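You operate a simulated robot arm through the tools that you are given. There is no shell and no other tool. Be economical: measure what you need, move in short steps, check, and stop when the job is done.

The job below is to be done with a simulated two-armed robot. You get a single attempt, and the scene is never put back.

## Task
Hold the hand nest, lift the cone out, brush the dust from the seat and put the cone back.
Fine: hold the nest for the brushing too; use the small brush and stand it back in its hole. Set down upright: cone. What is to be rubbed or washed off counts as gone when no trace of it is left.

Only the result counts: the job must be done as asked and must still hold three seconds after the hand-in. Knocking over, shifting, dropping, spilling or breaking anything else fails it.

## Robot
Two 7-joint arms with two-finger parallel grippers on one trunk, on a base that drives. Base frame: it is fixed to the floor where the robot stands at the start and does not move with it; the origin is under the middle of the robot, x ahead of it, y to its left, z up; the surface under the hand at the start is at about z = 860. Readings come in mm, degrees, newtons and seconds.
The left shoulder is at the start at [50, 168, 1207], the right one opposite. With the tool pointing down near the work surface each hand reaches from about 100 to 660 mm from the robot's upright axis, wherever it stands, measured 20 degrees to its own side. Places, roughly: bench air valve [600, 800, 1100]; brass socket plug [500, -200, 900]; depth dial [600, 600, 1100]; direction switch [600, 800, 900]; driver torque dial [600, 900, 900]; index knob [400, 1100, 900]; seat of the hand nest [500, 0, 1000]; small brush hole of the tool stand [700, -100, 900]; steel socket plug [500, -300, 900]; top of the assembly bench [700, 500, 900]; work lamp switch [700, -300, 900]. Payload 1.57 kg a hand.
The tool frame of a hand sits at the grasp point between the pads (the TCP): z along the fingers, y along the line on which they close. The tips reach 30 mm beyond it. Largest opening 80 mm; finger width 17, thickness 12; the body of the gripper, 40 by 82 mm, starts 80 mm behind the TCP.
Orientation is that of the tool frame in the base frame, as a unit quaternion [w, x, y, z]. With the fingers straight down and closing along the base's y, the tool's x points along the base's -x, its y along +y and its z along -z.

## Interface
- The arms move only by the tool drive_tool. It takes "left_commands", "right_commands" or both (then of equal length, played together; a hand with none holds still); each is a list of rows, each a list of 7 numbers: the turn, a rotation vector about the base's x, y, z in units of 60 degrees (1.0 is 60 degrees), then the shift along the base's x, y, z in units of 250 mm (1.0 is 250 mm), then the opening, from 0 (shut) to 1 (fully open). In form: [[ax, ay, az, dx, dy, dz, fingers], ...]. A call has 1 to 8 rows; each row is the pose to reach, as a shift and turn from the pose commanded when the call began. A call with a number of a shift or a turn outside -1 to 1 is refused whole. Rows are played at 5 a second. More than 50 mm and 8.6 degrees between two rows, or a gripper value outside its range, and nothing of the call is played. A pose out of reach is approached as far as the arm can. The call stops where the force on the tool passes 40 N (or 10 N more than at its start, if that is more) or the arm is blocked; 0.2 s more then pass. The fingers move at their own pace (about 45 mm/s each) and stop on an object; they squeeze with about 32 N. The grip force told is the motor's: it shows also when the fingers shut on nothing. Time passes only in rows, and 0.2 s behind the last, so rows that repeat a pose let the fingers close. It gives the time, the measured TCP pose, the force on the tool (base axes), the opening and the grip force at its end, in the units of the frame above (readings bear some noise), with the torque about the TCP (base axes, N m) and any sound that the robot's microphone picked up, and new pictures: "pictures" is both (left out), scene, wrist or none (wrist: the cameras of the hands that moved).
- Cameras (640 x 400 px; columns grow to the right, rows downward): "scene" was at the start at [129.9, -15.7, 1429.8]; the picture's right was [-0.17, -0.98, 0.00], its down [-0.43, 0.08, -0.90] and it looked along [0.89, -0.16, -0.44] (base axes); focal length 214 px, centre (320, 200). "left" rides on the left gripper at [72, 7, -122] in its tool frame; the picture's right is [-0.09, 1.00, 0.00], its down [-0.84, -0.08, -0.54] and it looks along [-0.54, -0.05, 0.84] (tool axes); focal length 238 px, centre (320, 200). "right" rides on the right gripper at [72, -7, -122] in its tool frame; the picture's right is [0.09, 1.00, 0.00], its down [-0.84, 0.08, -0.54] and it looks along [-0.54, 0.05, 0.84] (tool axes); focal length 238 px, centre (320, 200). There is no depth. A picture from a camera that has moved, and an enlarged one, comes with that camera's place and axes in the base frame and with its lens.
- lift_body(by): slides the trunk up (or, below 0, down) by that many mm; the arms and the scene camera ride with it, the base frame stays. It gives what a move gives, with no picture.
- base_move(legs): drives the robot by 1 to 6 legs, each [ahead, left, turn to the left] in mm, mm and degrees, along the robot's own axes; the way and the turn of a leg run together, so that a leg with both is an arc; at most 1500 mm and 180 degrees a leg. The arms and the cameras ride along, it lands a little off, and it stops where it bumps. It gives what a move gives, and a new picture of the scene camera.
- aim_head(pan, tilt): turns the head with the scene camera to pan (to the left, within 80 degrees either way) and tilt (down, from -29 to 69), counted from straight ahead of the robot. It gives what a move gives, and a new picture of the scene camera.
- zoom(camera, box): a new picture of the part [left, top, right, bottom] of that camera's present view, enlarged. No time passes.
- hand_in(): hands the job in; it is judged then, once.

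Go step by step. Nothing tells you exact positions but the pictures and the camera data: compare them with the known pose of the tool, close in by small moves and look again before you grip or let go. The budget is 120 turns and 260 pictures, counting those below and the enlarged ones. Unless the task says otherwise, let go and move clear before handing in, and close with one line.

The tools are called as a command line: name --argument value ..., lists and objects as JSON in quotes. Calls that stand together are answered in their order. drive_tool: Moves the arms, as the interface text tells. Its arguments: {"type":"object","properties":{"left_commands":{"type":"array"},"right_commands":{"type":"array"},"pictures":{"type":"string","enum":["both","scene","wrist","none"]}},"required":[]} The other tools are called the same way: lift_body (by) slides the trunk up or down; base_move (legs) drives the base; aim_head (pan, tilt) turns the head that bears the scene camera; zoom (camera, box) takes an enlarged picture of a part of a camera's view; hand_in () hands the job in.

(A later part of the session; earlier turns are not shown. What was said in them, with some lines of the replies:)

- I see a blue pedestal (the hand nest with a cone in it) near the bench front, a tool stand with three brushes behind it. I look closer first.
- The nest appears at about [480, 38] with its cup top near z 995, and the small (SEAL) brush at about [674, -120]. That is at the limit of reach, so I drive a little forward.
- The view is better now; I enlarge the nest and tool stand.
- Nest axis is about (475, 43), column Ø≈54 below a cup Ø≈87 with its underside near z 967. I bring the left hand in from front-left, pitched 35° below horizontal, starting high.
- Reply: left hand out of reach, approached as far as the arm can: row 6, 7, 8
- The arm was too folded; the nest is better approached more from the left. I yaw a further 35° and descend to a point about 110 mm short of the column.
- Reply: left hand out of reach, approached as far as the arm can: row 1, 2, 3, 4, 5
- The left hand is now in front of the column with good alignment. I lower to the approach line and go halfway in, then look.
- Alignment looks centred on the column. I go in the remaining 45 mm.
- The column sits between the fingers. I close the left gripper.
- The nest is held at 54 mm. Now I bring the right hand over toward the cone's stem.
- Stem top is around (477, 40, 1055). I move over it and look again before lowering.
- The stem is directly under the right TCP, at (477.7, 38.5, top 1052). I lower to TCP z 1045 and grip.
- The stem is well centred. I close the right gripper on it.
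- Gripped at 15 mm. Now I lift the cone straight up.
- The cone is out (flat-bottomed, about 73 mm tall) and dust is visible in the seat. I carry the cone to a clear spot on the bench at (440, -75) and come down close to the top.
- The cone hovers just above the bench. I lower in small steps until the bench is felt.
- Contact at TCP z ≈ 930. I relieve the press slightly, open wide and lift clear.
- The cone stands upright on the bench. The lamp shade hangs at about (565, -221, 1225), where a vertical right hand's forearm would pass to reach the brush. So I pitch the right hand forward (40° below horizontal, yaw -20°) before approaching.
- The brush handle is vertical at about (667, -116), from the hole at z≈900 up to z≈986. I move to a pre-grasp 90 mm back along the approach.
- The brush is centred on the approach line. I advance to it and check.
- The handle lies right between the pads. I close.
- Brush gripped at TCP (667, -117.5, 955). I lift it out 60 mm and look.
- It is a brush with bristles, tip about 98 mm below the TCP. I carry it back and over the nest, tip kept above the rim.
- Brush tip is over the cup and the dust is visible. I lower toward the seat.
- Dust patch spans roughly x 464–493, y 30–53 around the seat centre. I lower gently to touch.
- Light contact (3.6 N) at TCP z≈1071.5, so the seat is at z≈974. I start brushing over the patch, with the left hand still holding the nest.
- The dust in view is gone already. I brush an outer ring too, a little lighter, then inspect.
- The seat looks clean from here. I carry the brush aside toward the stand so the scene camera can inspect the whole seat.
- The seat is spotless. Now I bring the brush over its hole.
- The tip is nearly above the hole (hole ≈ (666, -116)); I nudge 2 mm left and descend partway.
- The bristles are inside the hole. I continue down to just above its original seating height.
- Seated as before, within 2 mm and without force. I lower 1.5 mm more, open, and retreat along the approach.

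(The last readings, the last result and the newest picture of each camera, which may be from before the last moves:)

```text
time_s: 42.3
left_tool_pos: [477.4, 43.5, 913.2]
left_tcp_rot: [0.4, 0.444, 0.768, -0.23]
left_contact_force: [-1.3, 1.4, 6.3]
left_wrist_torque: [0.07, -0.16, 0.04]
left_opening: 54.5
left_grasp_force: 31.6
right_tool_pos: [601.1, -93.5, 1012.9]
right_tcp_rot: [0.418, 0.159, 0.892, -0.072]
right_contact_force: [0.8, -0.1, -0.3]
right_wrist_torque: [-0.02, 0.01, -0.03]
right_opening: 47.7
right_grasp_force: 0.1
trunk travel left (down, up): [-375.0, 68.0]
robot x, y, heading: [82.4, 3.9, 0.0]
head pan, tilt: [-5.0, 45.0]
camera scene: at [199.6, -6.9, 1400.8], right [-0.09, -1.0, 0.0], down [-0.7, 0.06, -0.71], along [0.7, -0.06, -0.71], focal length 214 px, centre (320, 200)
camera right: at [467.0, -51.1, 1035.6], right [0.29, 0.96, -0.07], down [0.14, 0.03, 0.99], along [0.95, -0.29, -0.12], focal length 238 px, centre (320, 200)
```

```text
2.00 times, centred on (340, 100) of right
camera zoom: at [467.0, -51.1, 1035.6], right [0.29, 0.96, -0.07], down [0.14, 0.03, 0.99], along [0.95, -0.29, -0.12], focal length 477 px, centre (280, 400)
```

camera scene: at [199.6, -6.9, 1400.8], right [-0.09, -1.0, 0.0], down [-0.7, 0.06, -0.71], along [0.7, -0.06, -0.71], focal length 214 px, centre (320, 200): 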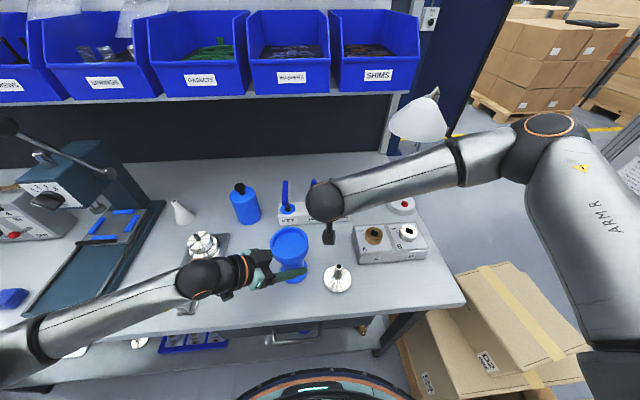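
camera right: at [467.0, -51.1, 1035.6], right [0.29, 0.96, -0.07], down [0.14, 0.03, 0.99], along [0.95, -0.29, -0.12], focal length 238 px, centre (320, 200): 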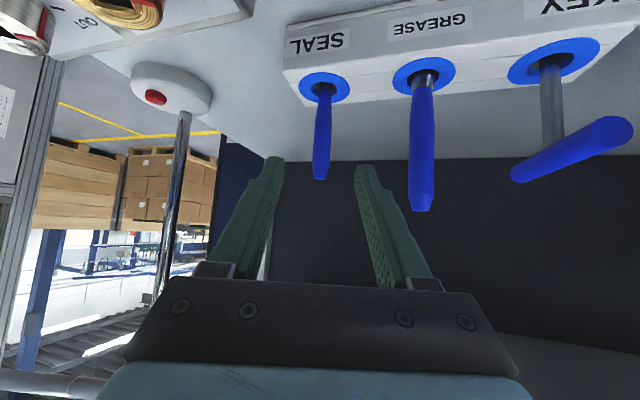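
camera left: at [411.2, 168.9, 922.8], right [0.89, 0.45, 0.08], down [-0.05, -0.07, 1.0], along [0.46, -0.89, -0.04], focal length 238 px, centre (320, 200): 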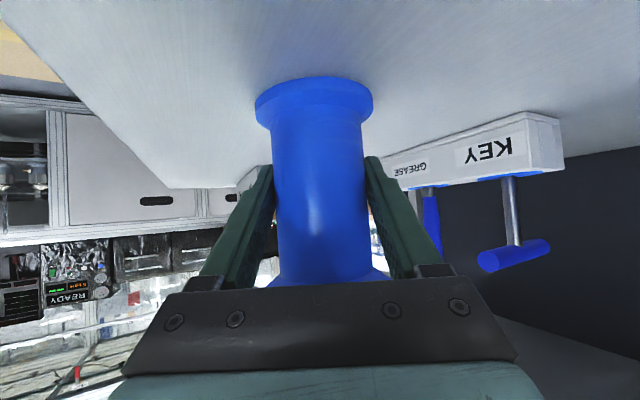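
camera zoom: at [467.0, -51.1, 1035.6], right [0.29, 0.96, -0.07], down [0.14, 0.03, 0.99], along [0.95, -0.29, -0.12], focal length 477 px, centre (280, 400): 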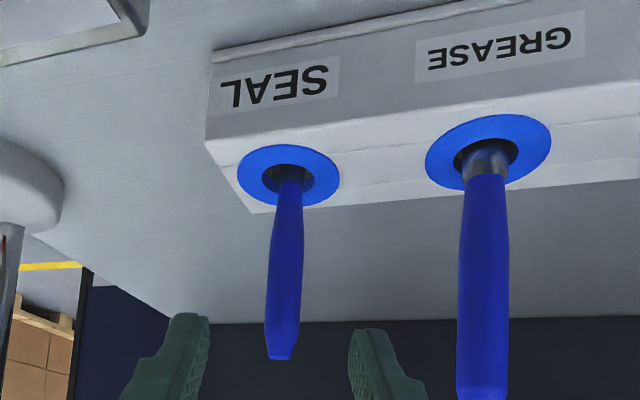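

The brush stands in its hole again. I back off and turn the right hand vertical above the cone.

drive_tool --right_commands '[[0, 0, 0, -0.11, 0.004, 0.1, 0.6], [0, 0, 0, -0.22, 0.01, 0.2, 0.6], [0, 0, 0, -0.32, 0.016, 0.312, 0.6]]' --pictures "none"

drive_tool --right_commands '[[0.018, 0.103, 0.039, -0.04, 0.008, 0, 0.6], [0.036, 0.206, 0.078, -0.08, 0.016, 0, 0.6], [0.055, 0.309, 0.117, -0.12, 0.024, 0, 0.6], [0.073, 0.412, 0.156, -0.16, 0.032, 0, 0.6], [0.091, 0.515, 0.195, -0.2, 0.04, 0, 0.6], [0.109, 0.618, 0.234, -0.24, 0.048, -0.04, 0.6], [0.127, 0.722, 0.273, -0.28, 0.056, -0.1, 0.6], [0.145, 0.825, 0.312, -0.32, 0.064, -0.208, 0.6]]'

zoom --camera "right" --box '[240, 60, 400, 200]'

```text
time_s: 43.1
left_tool_pos: [475.3, 43.7, 914.0]
left_tcp_rot: [0.399, 0.444, 0.768, -0.23]
left_contact_force: [-1.9, 1.8, 5.6]
left_wrist_torque: [0.1, -0.2, 0.08]
left_opening: 54.5
left_grasp_force: 31.2
right_tool_pos: [519.6, -89.8, 1090.3]
right_tcp_rot: [0.418, 0.158, 0.892, -0.072]
right_contact_force: [0.3, 0.0, -0.4]
right_wrist_torque: [0.0, 0.01, 0.01]
right_opening: 47.9
right_grasp_force: 0.0
trunk travel left (down, up): [-375.0, 68.0]
robot x, y, heading: [80.5, 1.5, 0.2]
head pan, tilt: [-5.0, 45.0]
```

```text
time_s: 44.9
left_tool_pos: [476.2, 41.8, 911.7]
left_tcp_rot: [0.4, 0.444, 0.768, -0.23]
left_contact_force: [0.4, -1.6, 1.4]
left_wrist_torque: [-0.04, -0.17, -0.02]
left_opening: 54.5
left_grasp_force: 31.7
right_tool_pos: [441.6, -71.8, 1035.8]
right_tcp_rot: [0.0, 0.001, 1.0, 0.001]
right_contact_force: [0.1, 0.5, -0.5]
right_wrist_torque: [0.0, -0.03, 0.01]
right_opening: 48.0
right_grasp_force: 0.0
trunk travel left (down, up): [-375.0, 68.0]
robot x, y, heading: [79.3, 0.9, -0.2]
head pan, tilt: [-5.0, 45.0]
camera scene: at [200.0, -7.1, 1400.8], right [-0.09, -1.0, 0.0], down [-0.7, 0.06, -0.71], along [0.7, -0.06, -0.71], focal length 214 px, centre (320, 200)
camera right: at [369.2, -78.1, 1158.5], right [-0.09, 1.0, 0.0], down [0.84, 0.07, 0.54], along [0.54, 0.05, -0.84], focal length 238 px, centre (320, 200)
```

scene: 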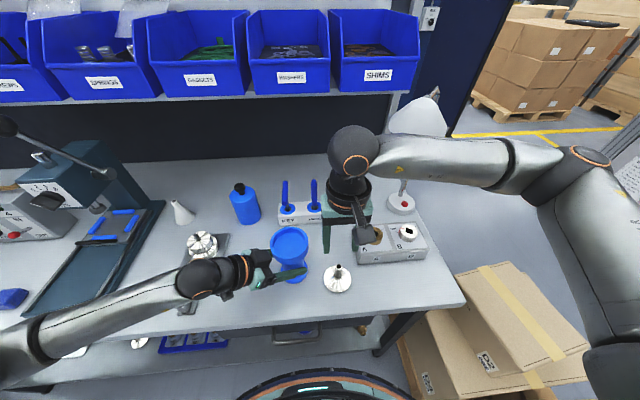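
right: 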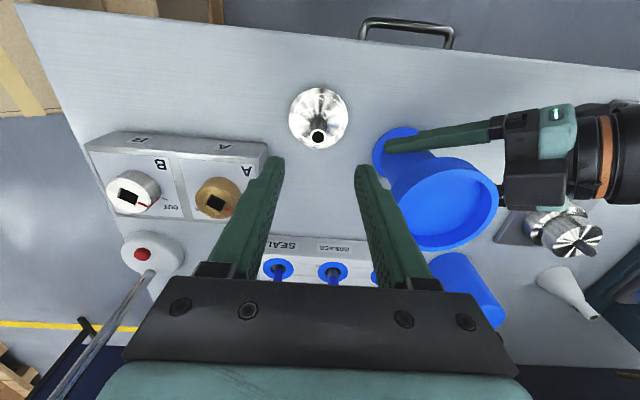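

```text
2.86 times, centred on (320, 130) of right
camera zoom: at [369.2, -78.1, 1158.5], right [-0.09, 1.0, 0.0], down [0.84, 0.07, 0.54], along [0.54, 0.05, -0.84], focal length 681 px, centre (320, 400)
```

zoom: 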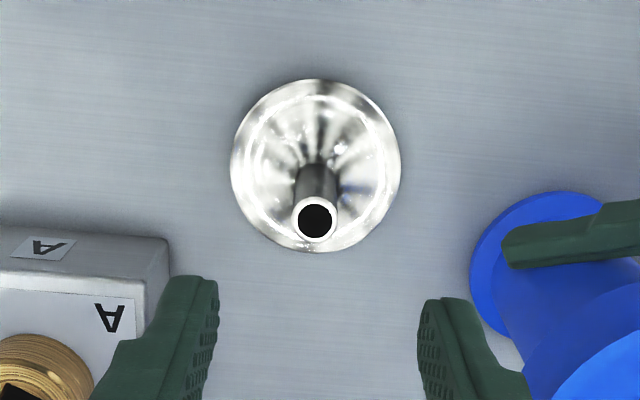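

The cone's stem is under the TCP at (441, -73). I lower to z≈931 and grip it as before.

drive_tool --right_commands '[[0, 0, 0, 0, -0.004, -0.12, 0.6], [0, 0, 0, 0, -0.004, -0.24, 0.6], [0, 0, 0, 0, -0.004, -0.34, 0.6], [0, 0, 0, 0, -0.004, -0.416, 0.6]]' --pictures "wrist"

zoom --camera "right" --box '[240, 100, 400, 240]'

```text
time_s: 45.9
left_tool_pos: [476.3, 43.8, 913.0]
left_tcp_rot: [0.399, 0.444, 0.769, -0.23]
left_contact_force: [-0.8, 0.1, 3.5]
left_wrist_torque: [0.03, -0.16, 0.04]
left_opening: 54.5
left_grasp_force: 32.0
right_tool_pos: [441.6, -75.0, 932.0]
right_tcp_rot: [0.001, 0.001, 1.0, 0.001]
right_contact_force: [-0.3, -0.4, -0.5]
right_wrist_torque: [0.01, -0.02, 0.0]
right_opening: 48.0
right_grasp_force: 0.0
trunk travel left (down, up): [-375.0, 68.0]
robot x, y, heading: [79.5, -3.4, -0.1]
head pan, tilt: [-5.0, 45.0]
camera right: at [368.9, -80.0, 1054.1], right [-0.09, 1.0, 0.0], down [0.84, 0.07, 0.54], along [0.54, 0.05, -0.84], focal length 238 px, centre (320, 200)
```

right: 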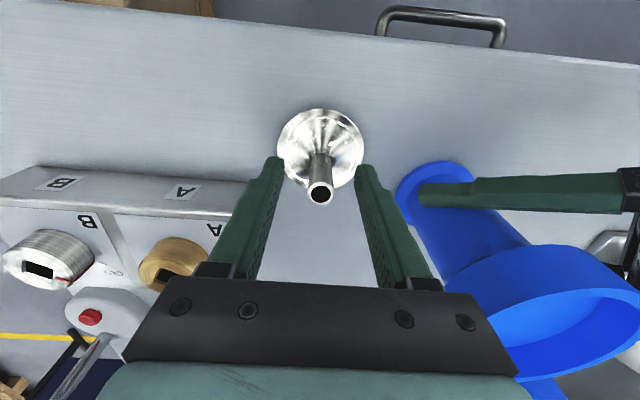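

```text
2.86 times, centred on (320, 170) of right
camera zoom: at [368.9, -80.0, 1054.1], right [-0.09, 1.0, 0.0], down [0.84, 0.07, 0.54], along [0.54, 0.05, -0.84], focal length 681 px, centre (320, 286)
```

zoom: 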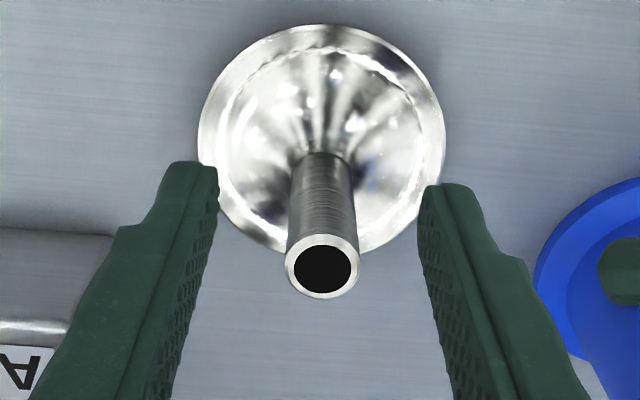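

Well centred; I shift 2 mm back to match the original grip and close.

drive_tool --right_commands '[[0, 0, 0, -0.008, 0.001, 0, 0.4], [0, 0, 0, -0.008, 0.001, 0, 0.25], [0, 0, 0, -0.008, 0.001, 0, 0], [0, 0, 0, -0.008, 0.001, 0, 0], [0, 0, 0, -0.008, 0.001, 0, 0], [0, 0, 0, -0.008, 0.001, 0, 0]]' --pictures "none"

drive_tool --right_commands '[[0, 0, 0, 0, 0, 0.02, 0], [0, 0, 0, 0, 0, 0.1, 0], [0, 0, 0, 0, 0, 0.25, 0], [0, 0, 0, 0, 0, 0.42, 0], [0, 0, 0, 0, 0, 0.6, 0], [0, 0, 0, 0, 0, 0.76, 0]]'

```text
time_s: 47.3
left_tool_pos: [476.6, 43.6, 912.4]
left_tcp_rot: [0.399, 0.445, 0.768, -0.23]
left_contact_force: [0.1, 1.2, 2.6]
left_wrist_torque: [0.02, -0.16, 0.04]
left_opening: 54.6
left_grasp_force: 32.4
right_tool_pos: [439.8, -73.3, 933.5]
right_tcp_rot: [0.001, 0.001, 1.0, 0.0]
right_contact_force: [1.4, 0.2, 2.3]
right_wrist_torque: [-0.15, 0.02, -0.01]
right_opening: 14.8
right_grasp_force: 30.4
trunk travel left (down, up): [-375.0, 68.0]
robot x, y, heading: [78.8, -0.2, -0.0]
head pan, tilt: [-5.0, 45.0]
```

```text
time_s: 48.7
left_tool_pos: [475.2, 44.5, 913.2]
left_tcp_rot: [0.4, 0.444, 0.768, -0.231]
left_contact_force: [-0.9, 1.7, 3.9]
left_wrist_torque: [0.07, -0.17, 0.09]
left_opening: 54.6
left_grasp_force: 31.5
right_tool_pos: [442.0, -72.3, 1123.7]
right_tcp_rot: [0.001, 0.001, 1.0, 0.0]
right_contact_force: [-0.5, -0.1, -1.2]
right_wrist_torque: [0.01, 0.02, 0.01]
right_opening: 14.6
right_grasp_force: 30.8
trunk travel left (down, up): [-375.0, 68.0]
robot x, y, heading: [79.6, 2.6, -0.3]
head pan, tilt: [-5.0, 45.0]
camera scene: at [199.9, -6.9, 1400.8], right [-0.09, -1.0, 0.0], down [-0.7, 0.06, -0.71], along [0.7, -0.06, -0.71], focal length 214 px, centre (320, 200)
camera right: at [369.4, -78.8, 1246.5], right [-0.09, 1.0, 0.0], down [0.84, 0.07, 0.54], along [0.54, 0.05, -0.84], focal length 238 px, centre (320, 200)
```

scene: 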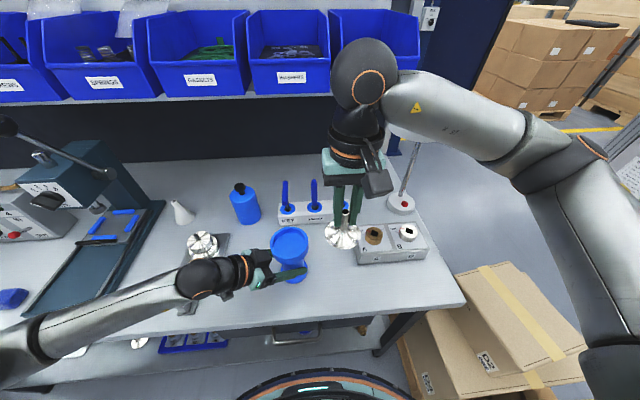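
right: 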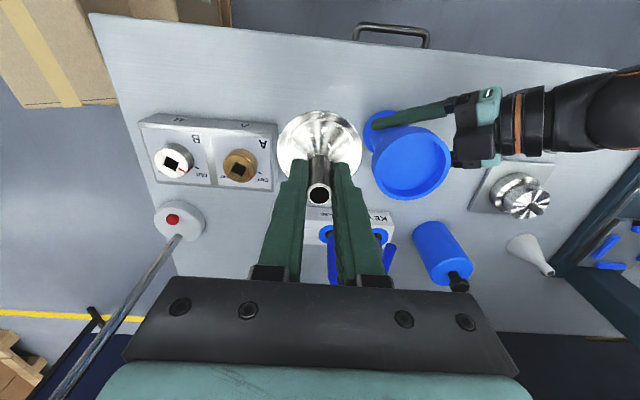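

The cone is gripped upright. I carry it back over the nest to (477, 37) and look.

drive_tool --right_commands '[[0, 0, 0, 0.048, 0.146, 0.06, 0], [0, 0, 0, 0.096, 0.292, 0.06, 0], [0, 0, 0, 0.14, 0.437, 0.06, 0], [0, 0, 0, 0.14, 0.437, -0.04, 0]]'

zoom --camera "right" --box '[240, 60, 400, 200]'

zoom --camera "scene" --box '[240, 180, 340, 280]'

```text
time_s: 49.7
left_tool_pos: [476.5, 43.4, 912.8]
left_tcp_rot: [0.399, 0.444, 0.769, -0.23]
left_contact_force: [0.2, -0.6, 2.2]
left_wrist_torque: [-0.11, -0.18, -0.06]
left_opening: 54.6
left_grasp_force: 31.8
right_tool_pos: [475.1, 37.5, 1112.6]
right_tcp_rot: [0.001, 0.002, 1.0, 0.001]
right_contact_force: [-0.2, -0.7, -1.1]
right_wrist_torque: [-0.01, -0.01, 0.0]
right_opening: 14.5
right_grasp_force: 30.4
trunk travel left (down, up): [-375.0, 68.0]
robot x, y, heading: [81.3, 0.6, -0.1]
head pan, tilt: [-5.0, 45.0]
camera scene: at [200.1, -7.4, 1400.8], right [-0.09, -1.0, 0.0], down [-0.7, 0.06, -0.71], along [0.7, -0.06, -0.71], focal length 214 px, centre (320, 200)
camera right: at [402.8, 31.8, 1234.2], right [-0.09, 1.0, 0.0], down [0.84, 0.07, 0.54], along [0.54, 0.05, -0.84], focal length 238 px, centre (320, 200)
```

scene: 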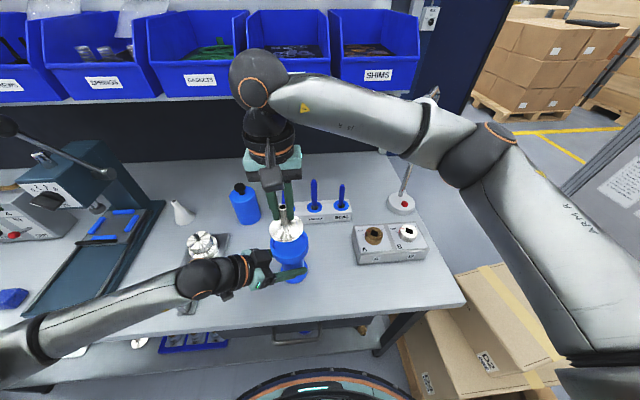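
right: 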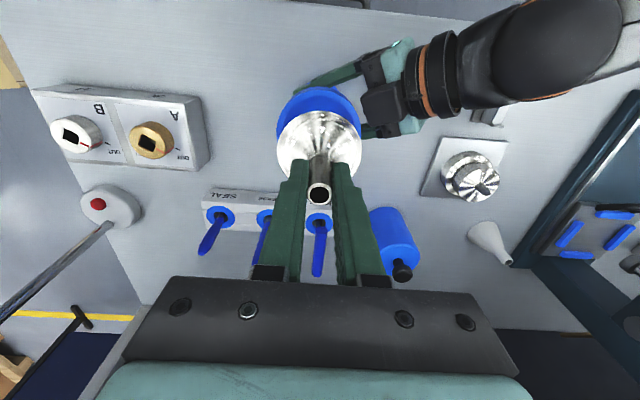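

```text
2.86 times, centred on (320, 130) of right
camera zoom: at [402.8, 31.8, 1234.2], right [-0.09, 1.0, 0.0], down [0.84, 0.07, 0.54], along [0.54, 0.05, -0.84], focal length 681 px, centre (320, 400)
```

zoom: 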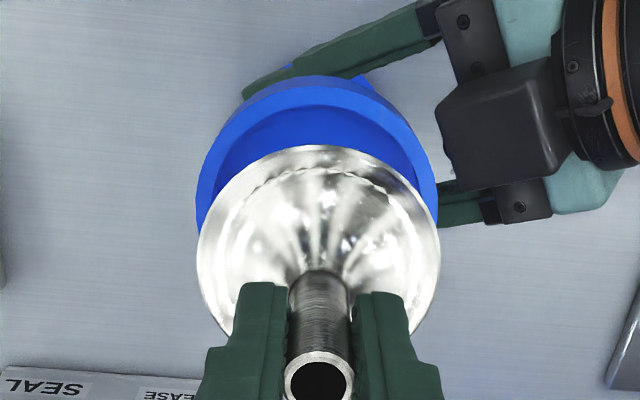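

```text
4.00 times, centred on (290, 230) of scene
camera zoom: at [200.1, -7.4, 1400.8], right [-0.09, -1.0, 0.0], down [-0.7, 0.06, -0.71], along [0.7, -0.06, -0.71], focal length 858 px, centre (440, 80)
```

zoom: 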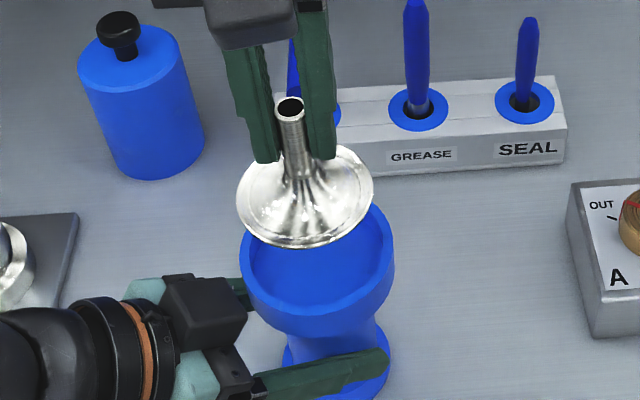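

Laterally it lines up; x seems ~3.5 mm short of the original. I correct and lower to just above the rim.

drive_tool --right_commands '[[0, 0, 0, 0.014, -0.003, -0.05, 0], [0, 0, 0, 0.014, -0.003, -0.11, 0], [0, 0, 0, 0.014, -0.003, -0.152, 0]]' --pictures "wrist"

zoom --camera "right" --box '[250, 90, 390, 210]'

zoom --camera "scene" --box '[255, 205, 325, 265]'

```text
time_s: 50.5
left_tool_pos: [476.5, 43.7, 912.6]
left_tcp_rot: [0.399, 0.444, 0.768, -0.23]
left_contact_force: [0.7, -0.4, 2.5]
left_wrist_torque: [0.02, -0.19, -0.02]
left_opening: 54.4
left_grasp_force: 31.6
right_tool_pos: [478.2, 36.6, 1074.7]
right_tcp_rot: [0.001, 0.002, 1.0, 0.001]
right_contact_force: [0.1, 0.1, -0.8]
right_wrist_torque: [0.01, 0.05, 0.03]
right_opening: 14.8
right_grasp_force: 30.9
trunk travel left (down, up): [-375.0, 68.0]
robot x, y, heading: [80.3, 0.7, -0.0]
head pan, tilt: [-5.0, 45.0]
camera right: at [406.7, 30.3, 1196.8], right [-0.09, 1.0, 0.0], down [0.84, 0.07, 0.54], along [0.54, 0.05, -0.84], focal length 238 px, centre (320, 200)
```

right: 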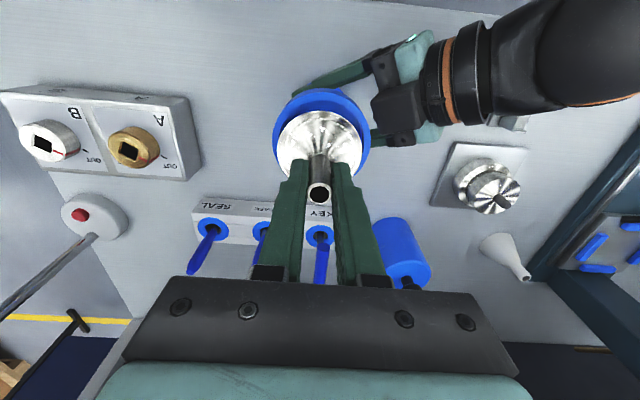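

```text
3.33 times, centred on (320, 150) of right
camera zoom: at [406.7, 30.3, 1196.8], right [-0.09, 1.0, 0.0], down [0.84, 0.07, 0.54], along [0.54, 0.05, -0.84], focal length 794 px, centre (320, 367)
```

zoom: 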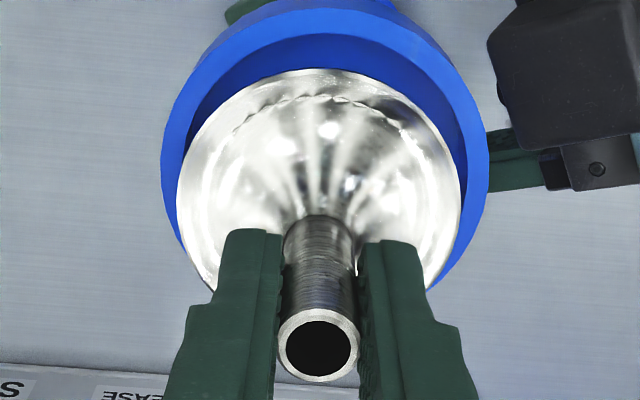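

```text
6.67 times, centred on (290, 235) of scene
camera zoom: at [200.0, -7.0, 1400.8], right [-0.09, -1.0, 0.0], down [-0.7, 0.06, -0.71], along [0.7, -0.06, -0.71], focal length 1430 px, centre (520, -33)
```

zoom: 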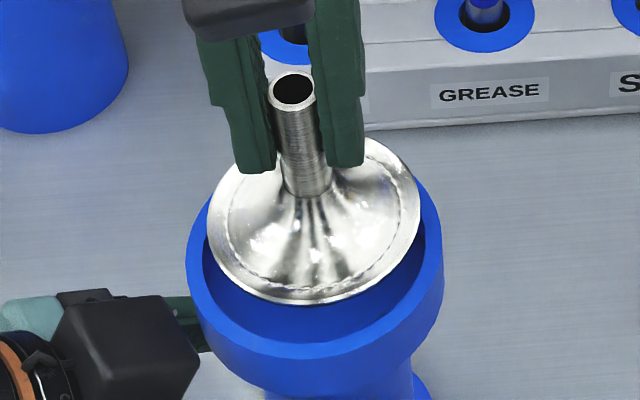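

The cone sits about 2 mm too far forward relative to the cup. I correct and lower gently into the rim.

drive_tool --right_commands '[[0, 0, 0, -0.008, 0.001, 0, 0], [0, 0, 0, -0.008, 0.001, -0.012, 0], [0, 0, 0, -0.008, 0.001, -0.024, 0], [0, 0, 0, -0.008, 0.001, -0.036, 0]]' --pictures "wrist"

zoom --camera "right" --box '[250, 90, 390, 210]'

zoom --camera "scene" --box '[255, 205, 325, 265]'

```text
time_s: 51.5
left_tool_pos: [477.0, 43.6, 912.1]
left_tcp_rot: [0.4, 0.444, 0.768, -0.23]
left_contact_force: [0.4, -0.4, 3.7]
left_wrist_torque: [0.03, -0.15, 0.05]
left_opening: 54.4
left_grasp_force: 31.8
right_tool_pos: [477.4, 35.7, 1067.8]
right_tcp_rot: [0.001, 0.002, 1.0, 0.001]
right_contact_force: [-0.3, -0.7, -1.4]
right_wrist_torque: [0.02, 0.01, 0.02]
right_opening: 14.9
right_grasp_force: 30.9
trunk travel left (down, up): [-375.0, 68.0]
robot x, y, heading: [80.4, 3.1, -0.1]
head pan, tilt: [-5.0, 45.0]
camera right: at [404.2, 29.7, 1188.5], right [-0.09, 1.0, 0.0], down [0.84, 0.07, 0.54], along [0.54, 0.05, -0.84], focal length 238 px, centre (320, 200)
```

right: 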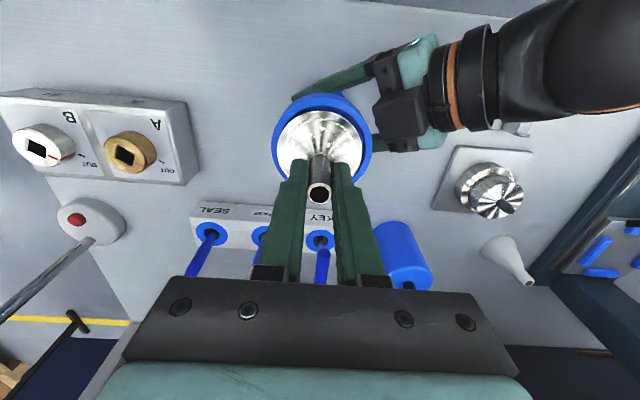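

```text
3.33 times, centred on (320, 150) of right
camera zoom: at [404.2, 29.7, 1188.5], right [-0.09, 1.0, 0.0], down [0.84, 0.07, 0.54], along [0.54, 0.05, -0.84], focal length 794 px, centre (320, 367)
```

zoom: 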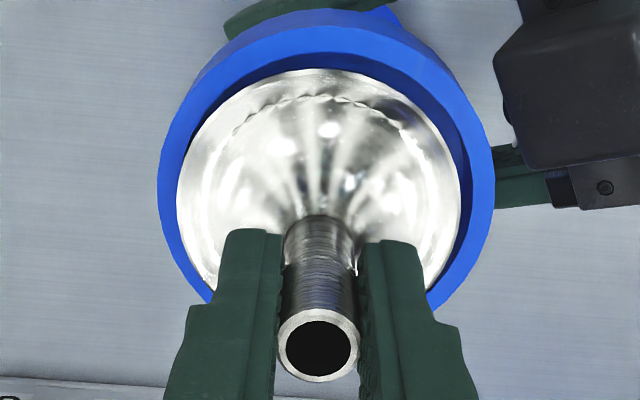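

```text
6.67 times, centred on (290, 235) of scene
camera zoom: at [200.0, -7.0, 1400.8], right [-0.09, -1.0, 0.0], down [-0.7, 0.06, -0.71], along [0.7, -0.06, -0.71], focal length 1430 px, centre (520, -33)
```

zoom: 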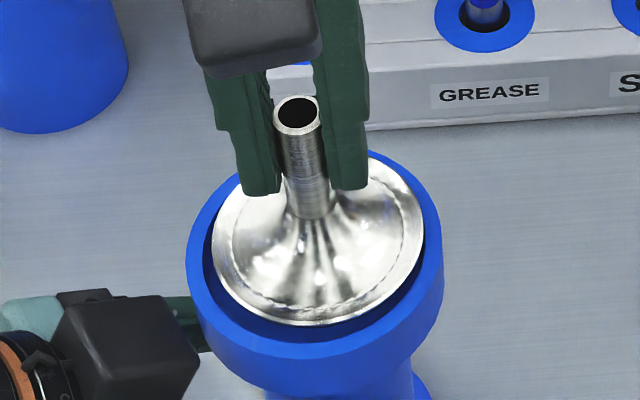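

Nearly centred; I shift about 1 mm left and 1 mm back, then lower on until it seats (expected TCP z ≈ 1047).

drive_tool --right_commands '[[0, 0, 0, -0.004, 0.005, 0, 0], [0, 0, 0, -0.004, 0.005, -0.016, 0], [0, 0, 0, -0.004, 0.005, -0.032, 0], [0, 0, 0, -0.004, 0.005, -0.044, 0], [0, 0, 0, -0.004, 0.005, -0.056, 0]]' --pictures "wrist"

zoom --camera "right" --box '[250, 90, 390, 210]'

```text
time_s: 52.7
left_tool_pos: [475.7, 43.1, 912.2]
left_tcp_rot: [0.4, 0.444, 0.768, -0.23]
left_contact_force: [3.3, -0.1, -1.6]
left_wrist_torque: [-0.44, -0.74, -0.02]
left_opening: 54.5
left_grasp_force: 32.6
right_tool_pos: [475.2, 36.3, 1054.4]
right_tcp_rot: [0.003, 0.002, 1.0, 0.003]
right_contact_force: [-1.5, -2.5, 18.2]
right_wrist_torque: [-0.29, 0.37, 0.05]
right_opening: 14.7
right_grasp_force: 31.1
trunk travel left (down, up): [-375.0, 68.0]
robot x, y, heading: [78.3, 1.4, -0.2]
head pan, tilt: [-5.0, 45.0]
camera right: at [402.4, 30.7, 1176.6], right [-0.09, 1.0, 0.0], down [0.83, 0.07, 0.55], along [0.54, 0.05, -0.84], focal length 238 px, centre (320, 200)
```

right: 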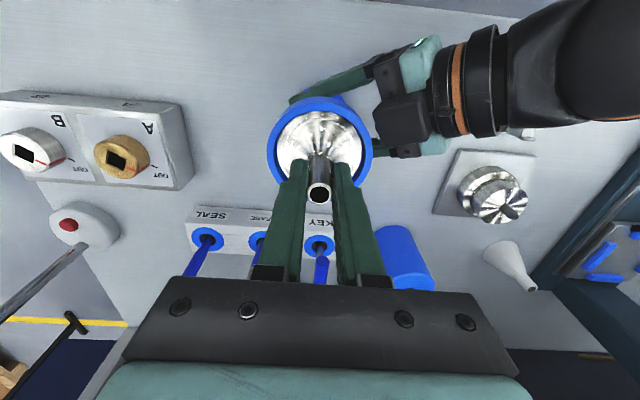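

```text
3.33 times, centred on (320, 150) of right
camera zoom: at [402.4, 30.7, 1176.6], right [-0.09, 1.0, 0.0], down [0.83, 0.07, 0.55], along [0.54, 0.05, -0.84], focal length 794 px, centre (320, 367)
```

zoom: 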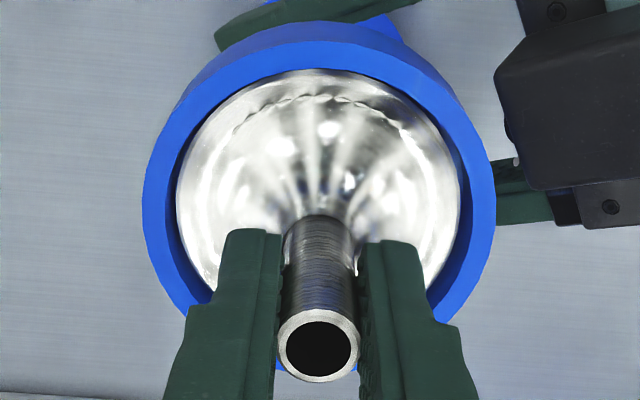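

Contact came about 6 mm higher than expected, so the edge may be catching. I look closely before doing anything.

zoom --camera "scene" --box '[255, 205, 325, 265]'

```text
6.67 times, centred on (290, 235) of scene
camera zoom: at [199.2, -7.5, 1401.2], right [-0.09, -1.0, 0.0], down [-0.7, 0.06, -0.71], along [0.7, -0.06, -0.71], focal length 1430 px, centre (520, -33)
```

zoom: 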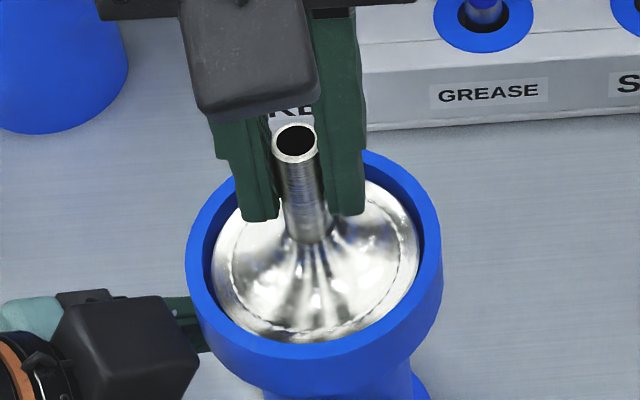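

The stem top is at the same image point as at the start (z≈1052), so the cone is seated; my grip was simply higher on the stem. I relieve the press and open.

drive_tool --right_commands '[[0, 0, 0, 0, 0, 0.005, 0], [0, 0, 0, 0, 0, 0.005, 0], [0, 0, 0, 0, 0, 0.005, 0.3], [0, 0, 0, 0, 0, 0.005, 0.45], [0, 0, 0, 0, 0, 0.005, 0.6], [0, 0, 0, 0, 0, 0.005, 0.6]]' --pictures "wrist"

zoom --camera "scene" --box '[255, 205, 325, 265]'

```text
time_s: 54.1
left_tool_pos: [475.4, 42.9, 913.5]
left_tcp_rot: [0.399, 0.444, 0.768, -0.231]
left_contact_force: [-2.3, 0.2, 1.3]
left_wrist_torque: [0.05, -0.06, 0.02]
left_opening: 54.3
left_grasp_force: 31.8
right_tool_pos: [474.2, 37.0, 1053.3]
right_tcp_rot: [0.001, 0.002, 1.0, 0.0]
right_contact_force: [-0.9, -0.3, -0.3]
right_wrist_torque: [0.01, 0.02, -0.01]
right_opening: 47.9
right_grasp_force: 0.0
trunk travel left (down, up): [-375.0, 68.0]
robot x, y, heading: [78.8, -1.6, 0.1]
head pan, tilt: [-5.0, 45.0]
camera right: at [403.1, 30.7, 1175.6], right [-0.09, 1.0, 0.0], down [0.84, 0.07, 0.54], along [0.54, 0.05, -0.84], focal length 238 px, centre (320, 200)
```

right: 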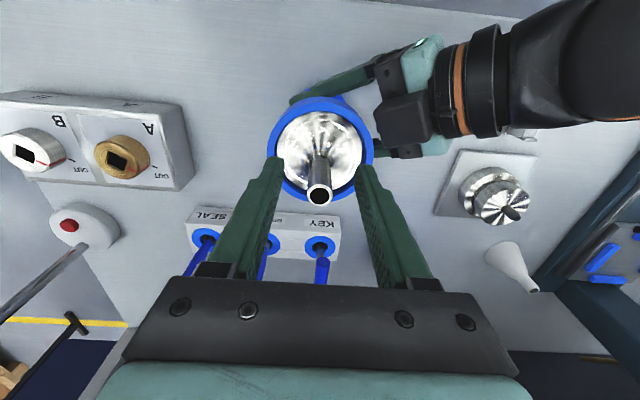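

```text
6.67 times, centred on (290, 235) of scene
camera zoom: at [199.8, -7.1, 1400.8], right [-0.09, -1.0, 0.0], down [-0.7, 0.06, -0.71], along [0.7, -0.06, -0.71], focal length 1430 px, centre (520, -33)
```

zoom: 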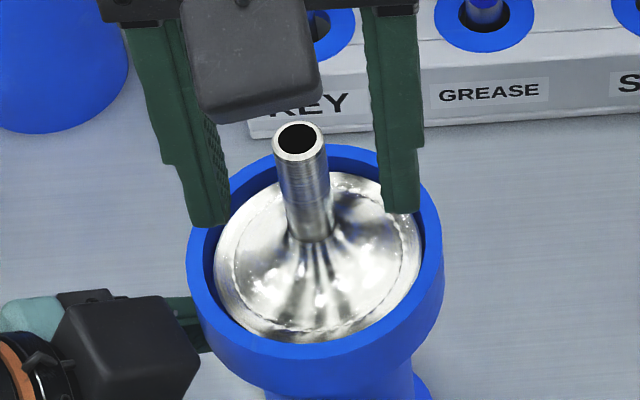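

The cone stays upright in the nest. I lift the right hand clear and compare with the starting look.

drive_tool --right_commands '[[0, 0, 0, 0, 0, 0.06, 0.6], [0, 0, 0, 0, 0, 0.16, 0.6], [0, 0, 0, 0, 0, 0.32, 0.6], [0, 0, 0, 0, -0.12, 0.44, 0.6], [0, 0, 0, -0.04, -0.28, 0.52, 0.6], [0, 0, 0, -0.08, -0.46, 0.56, 0.6], [0, 0, 0, -0.12, -0.64, 0.6, 0.6]]' --pictures "scene"

zoom --camera "scene" --box '[240, 170, 368, 300]'

```text
time_s: 55.7
left_tool_pos: [476.8, 42.5, 912.0]
left_tcp_rot: [0.399, 0.444, 0.769, -0.23]
left_contact_force: [-0.7, -0.7, 1.4]
left_wrist_torque: [0.0, -0.1, -0.03]
left_opening: 54.6
left_grasp_force: 31.6
right_tool_pos: [444.9, -124.9, 1203.4]
right_tcp_rot: [0.001, 0.001, 1.0, 0.001]
right_contact_force: [0.0, -0.8, -0.6]
right_wrist_torque: [0.01, 0.06, 0.02]
right_opening: 48.1
right_grasp_force: 0.2
trunk travel left (down, up): [-375.0, 68.0]
robot x, y, heading: [78.4, 3.1, 0.1]
head pan, tilt: [-5.0, 45.0]
camera scene: at [199.7, -7.9, 1400.8], right [-0.09, -1.0, 0.0], down [-0.7, 0.06, -0.71], along [0.7, -0.06, -0.71], focal length 214 px, centre (320, 200)
```

scene: 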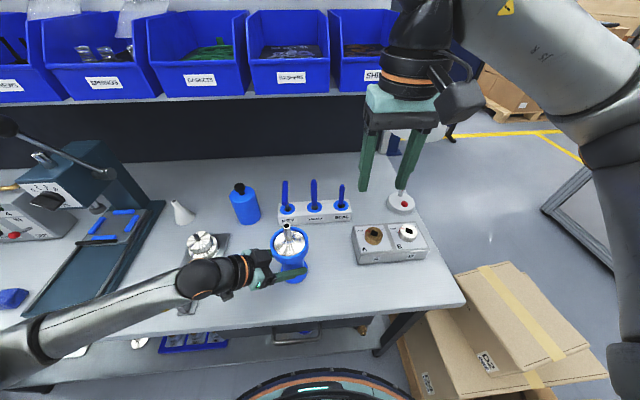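

```text
3.08 times, centred on (304, 235) of scene
camera zoom: at [199.7, -7.9, 1400.8], right [-0.09, -1.0, 0.0], down [-0.7, 0.06, -0.71], along [0.7, -0.06, -0.71], focal length 660 px, centre (369, 92)
```

zoom: 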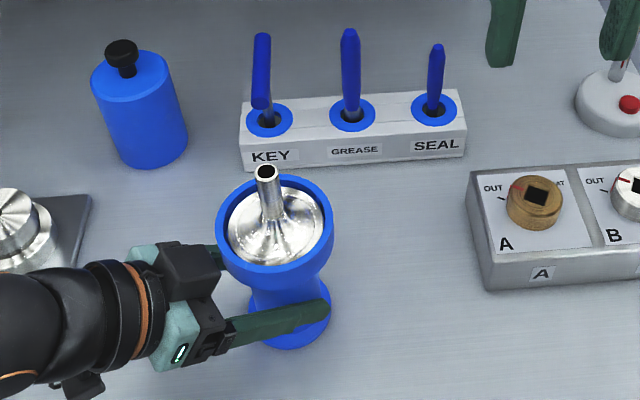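

Everything matches the start. Now I open the left hand and retreat along its approach.

drive_tool --left_commands '[[0, 0, 0, 0, 0, 0, 0.75], [0, 0, 0, 0, 0, 0, 1], [0, 0, 0, 0, 0, 0, 1], [0, 0, 0, 0, 0, 0, 1]]' --pictures "wrist"

```text
time_s: 56.7
left_tool_pos: [476.6, 43.3, 912.8]
left_tcp_rot: [0.399, 0.444, 0.769, -0.23]
left_contact_force: [0.4, -0.1, 0.6]
left_wrist_torque: [-0.02, 0.02, 0.0]
left_opening: 80.0
left_grasp_force: 0.1
right_tool_pos: [446.3, -125.9, 1203.3]
right_tcp_rot: [0.0, 0.002, 1.0, 0.001]
right_contact_force: [-0.8, -0.1, 0.9]
right_wrist_torque: [0.0, 0.0, -0.01]
right_opening: 48.2
right_grasp_force: 0.1
trunk travel left (down, up): [-375.0, 68.0]
robot x, y, heading: [78.7, 3.2, -0.2]
head pan, tilt: [-5.0, 45.0]
camera left: at [411.2, 168.9, 922.9], right [0.89, 0.45, 0.08], down [-0.05, -0.07, 1.0], along [0.46, -0.89, -0.04], focal length 238 px, centre (320, 200)
```

left: 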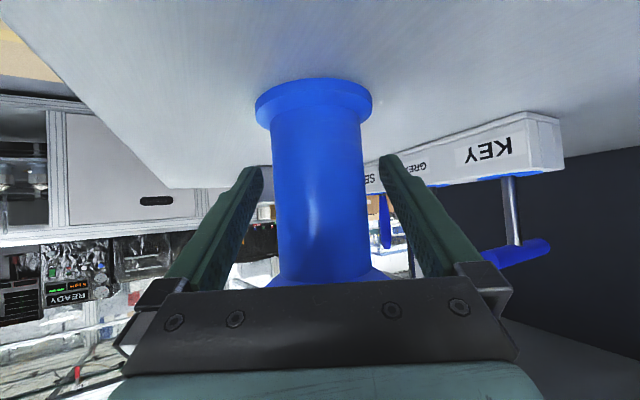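

drive_tool --left_commands '[[0, 0, 0, -0.045, 0.078, 0.058, 1], [0, 0, 0, -0.09, 0.156, 0.114, 1], [0, 0, 0, -0.14, 0.243, 0.176, 1], [0, 0, 0, -0.19, 0.33, 0.236, 1]]' --pictures "both"

zoom --camera "scene" --box '[240, 170, 368, 300]'

```text
time_s: 57.7
left_tool_pos: [428.8, 124.4, 971.8]
left_tcp_rot: [0.399, 0.444, 0.768, -0.23]
left_contact_force: [0.0, -0.2, 0.2]
left_wrist_torque: [-0.01, 0.01, 0.0]
left_opening: 80.0
left_grasp_force: 0.0
right_tool_pos: [446.2, -123.6, 1205.2]
right_tcp_rot: [0.001, 0.001, 1.0, 0.0]
right_contact_force: [-0.4, -0.2, -0.4]
right_wrist_torque: [-0.02, 0.01, -0.02]
right_opening: 48.1
right_grasp_force: 0.1
trunk travel left (down, up): [-375.0, 68.0]
robot x, y, heading: [79.5, -3.6, -0.0]
head pan, tilt: [-5.0, 45.0]
camera scene: at [199.9, -7.1, 1400.8], right [-0.09, -1.0, 0.0], down [-0.7, 0.06, -0.71], along [0.7, -0.06, -0.71], focal length 214 px, centre (320, 200)
camera left: at [363.3, 250.7, 981.7], right [0.89, 0.45, 0.08], down [-0.05, -0.07, 1.0], along [0.46, -0.89, -0.04], focal length 238 px, centre (320, 200)
```

scene: 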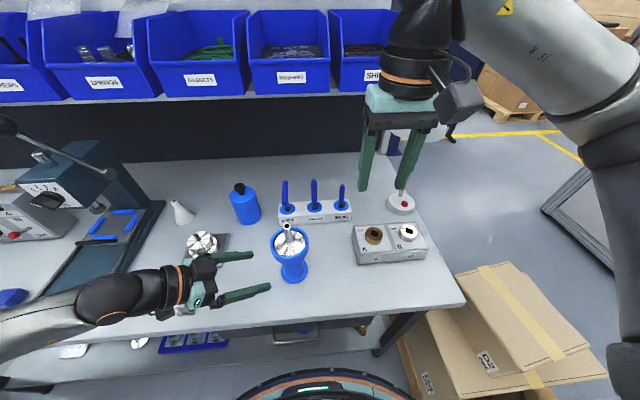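
left: 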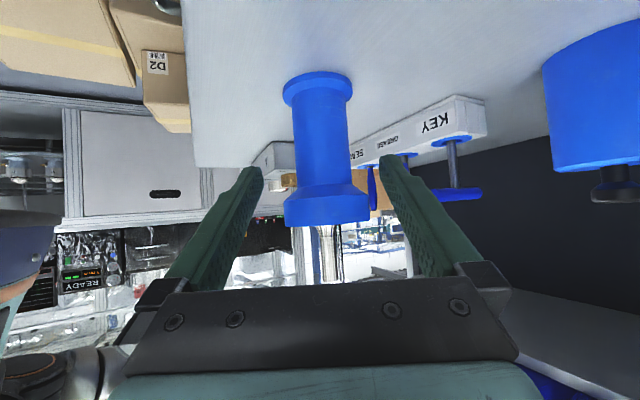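

```text
3.08 times, centred on (304, 235) of scene
camera zoom: at [199.9, -7.1, 1400.8], right [-0.09, -1.0, 0.0], down [-0.7, 0.06, -0.71], along [0.7, -0.06, -0.71], focal length 660 px, centre (369, 92)
```

zoom: 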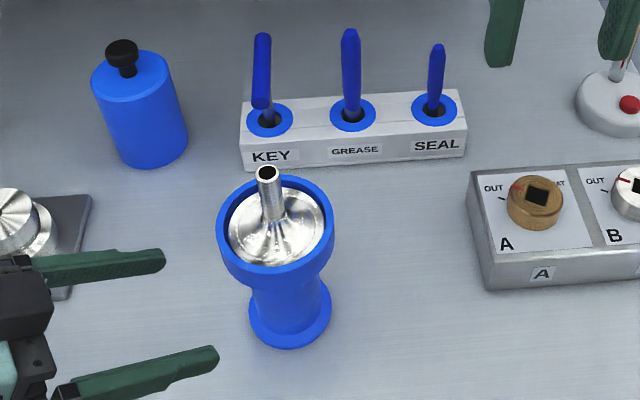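

The nest stands in its place with the cone upright in the clean seat, the brush is back in its hole, and both hands are clear. I hand in.

hand_in

```text
The job is handed in.
```

I held the nest, lifted the cone out, brushed the seat until no dust showed, and put the cone back upright; the small brush is back in its hole and the job is handed in.
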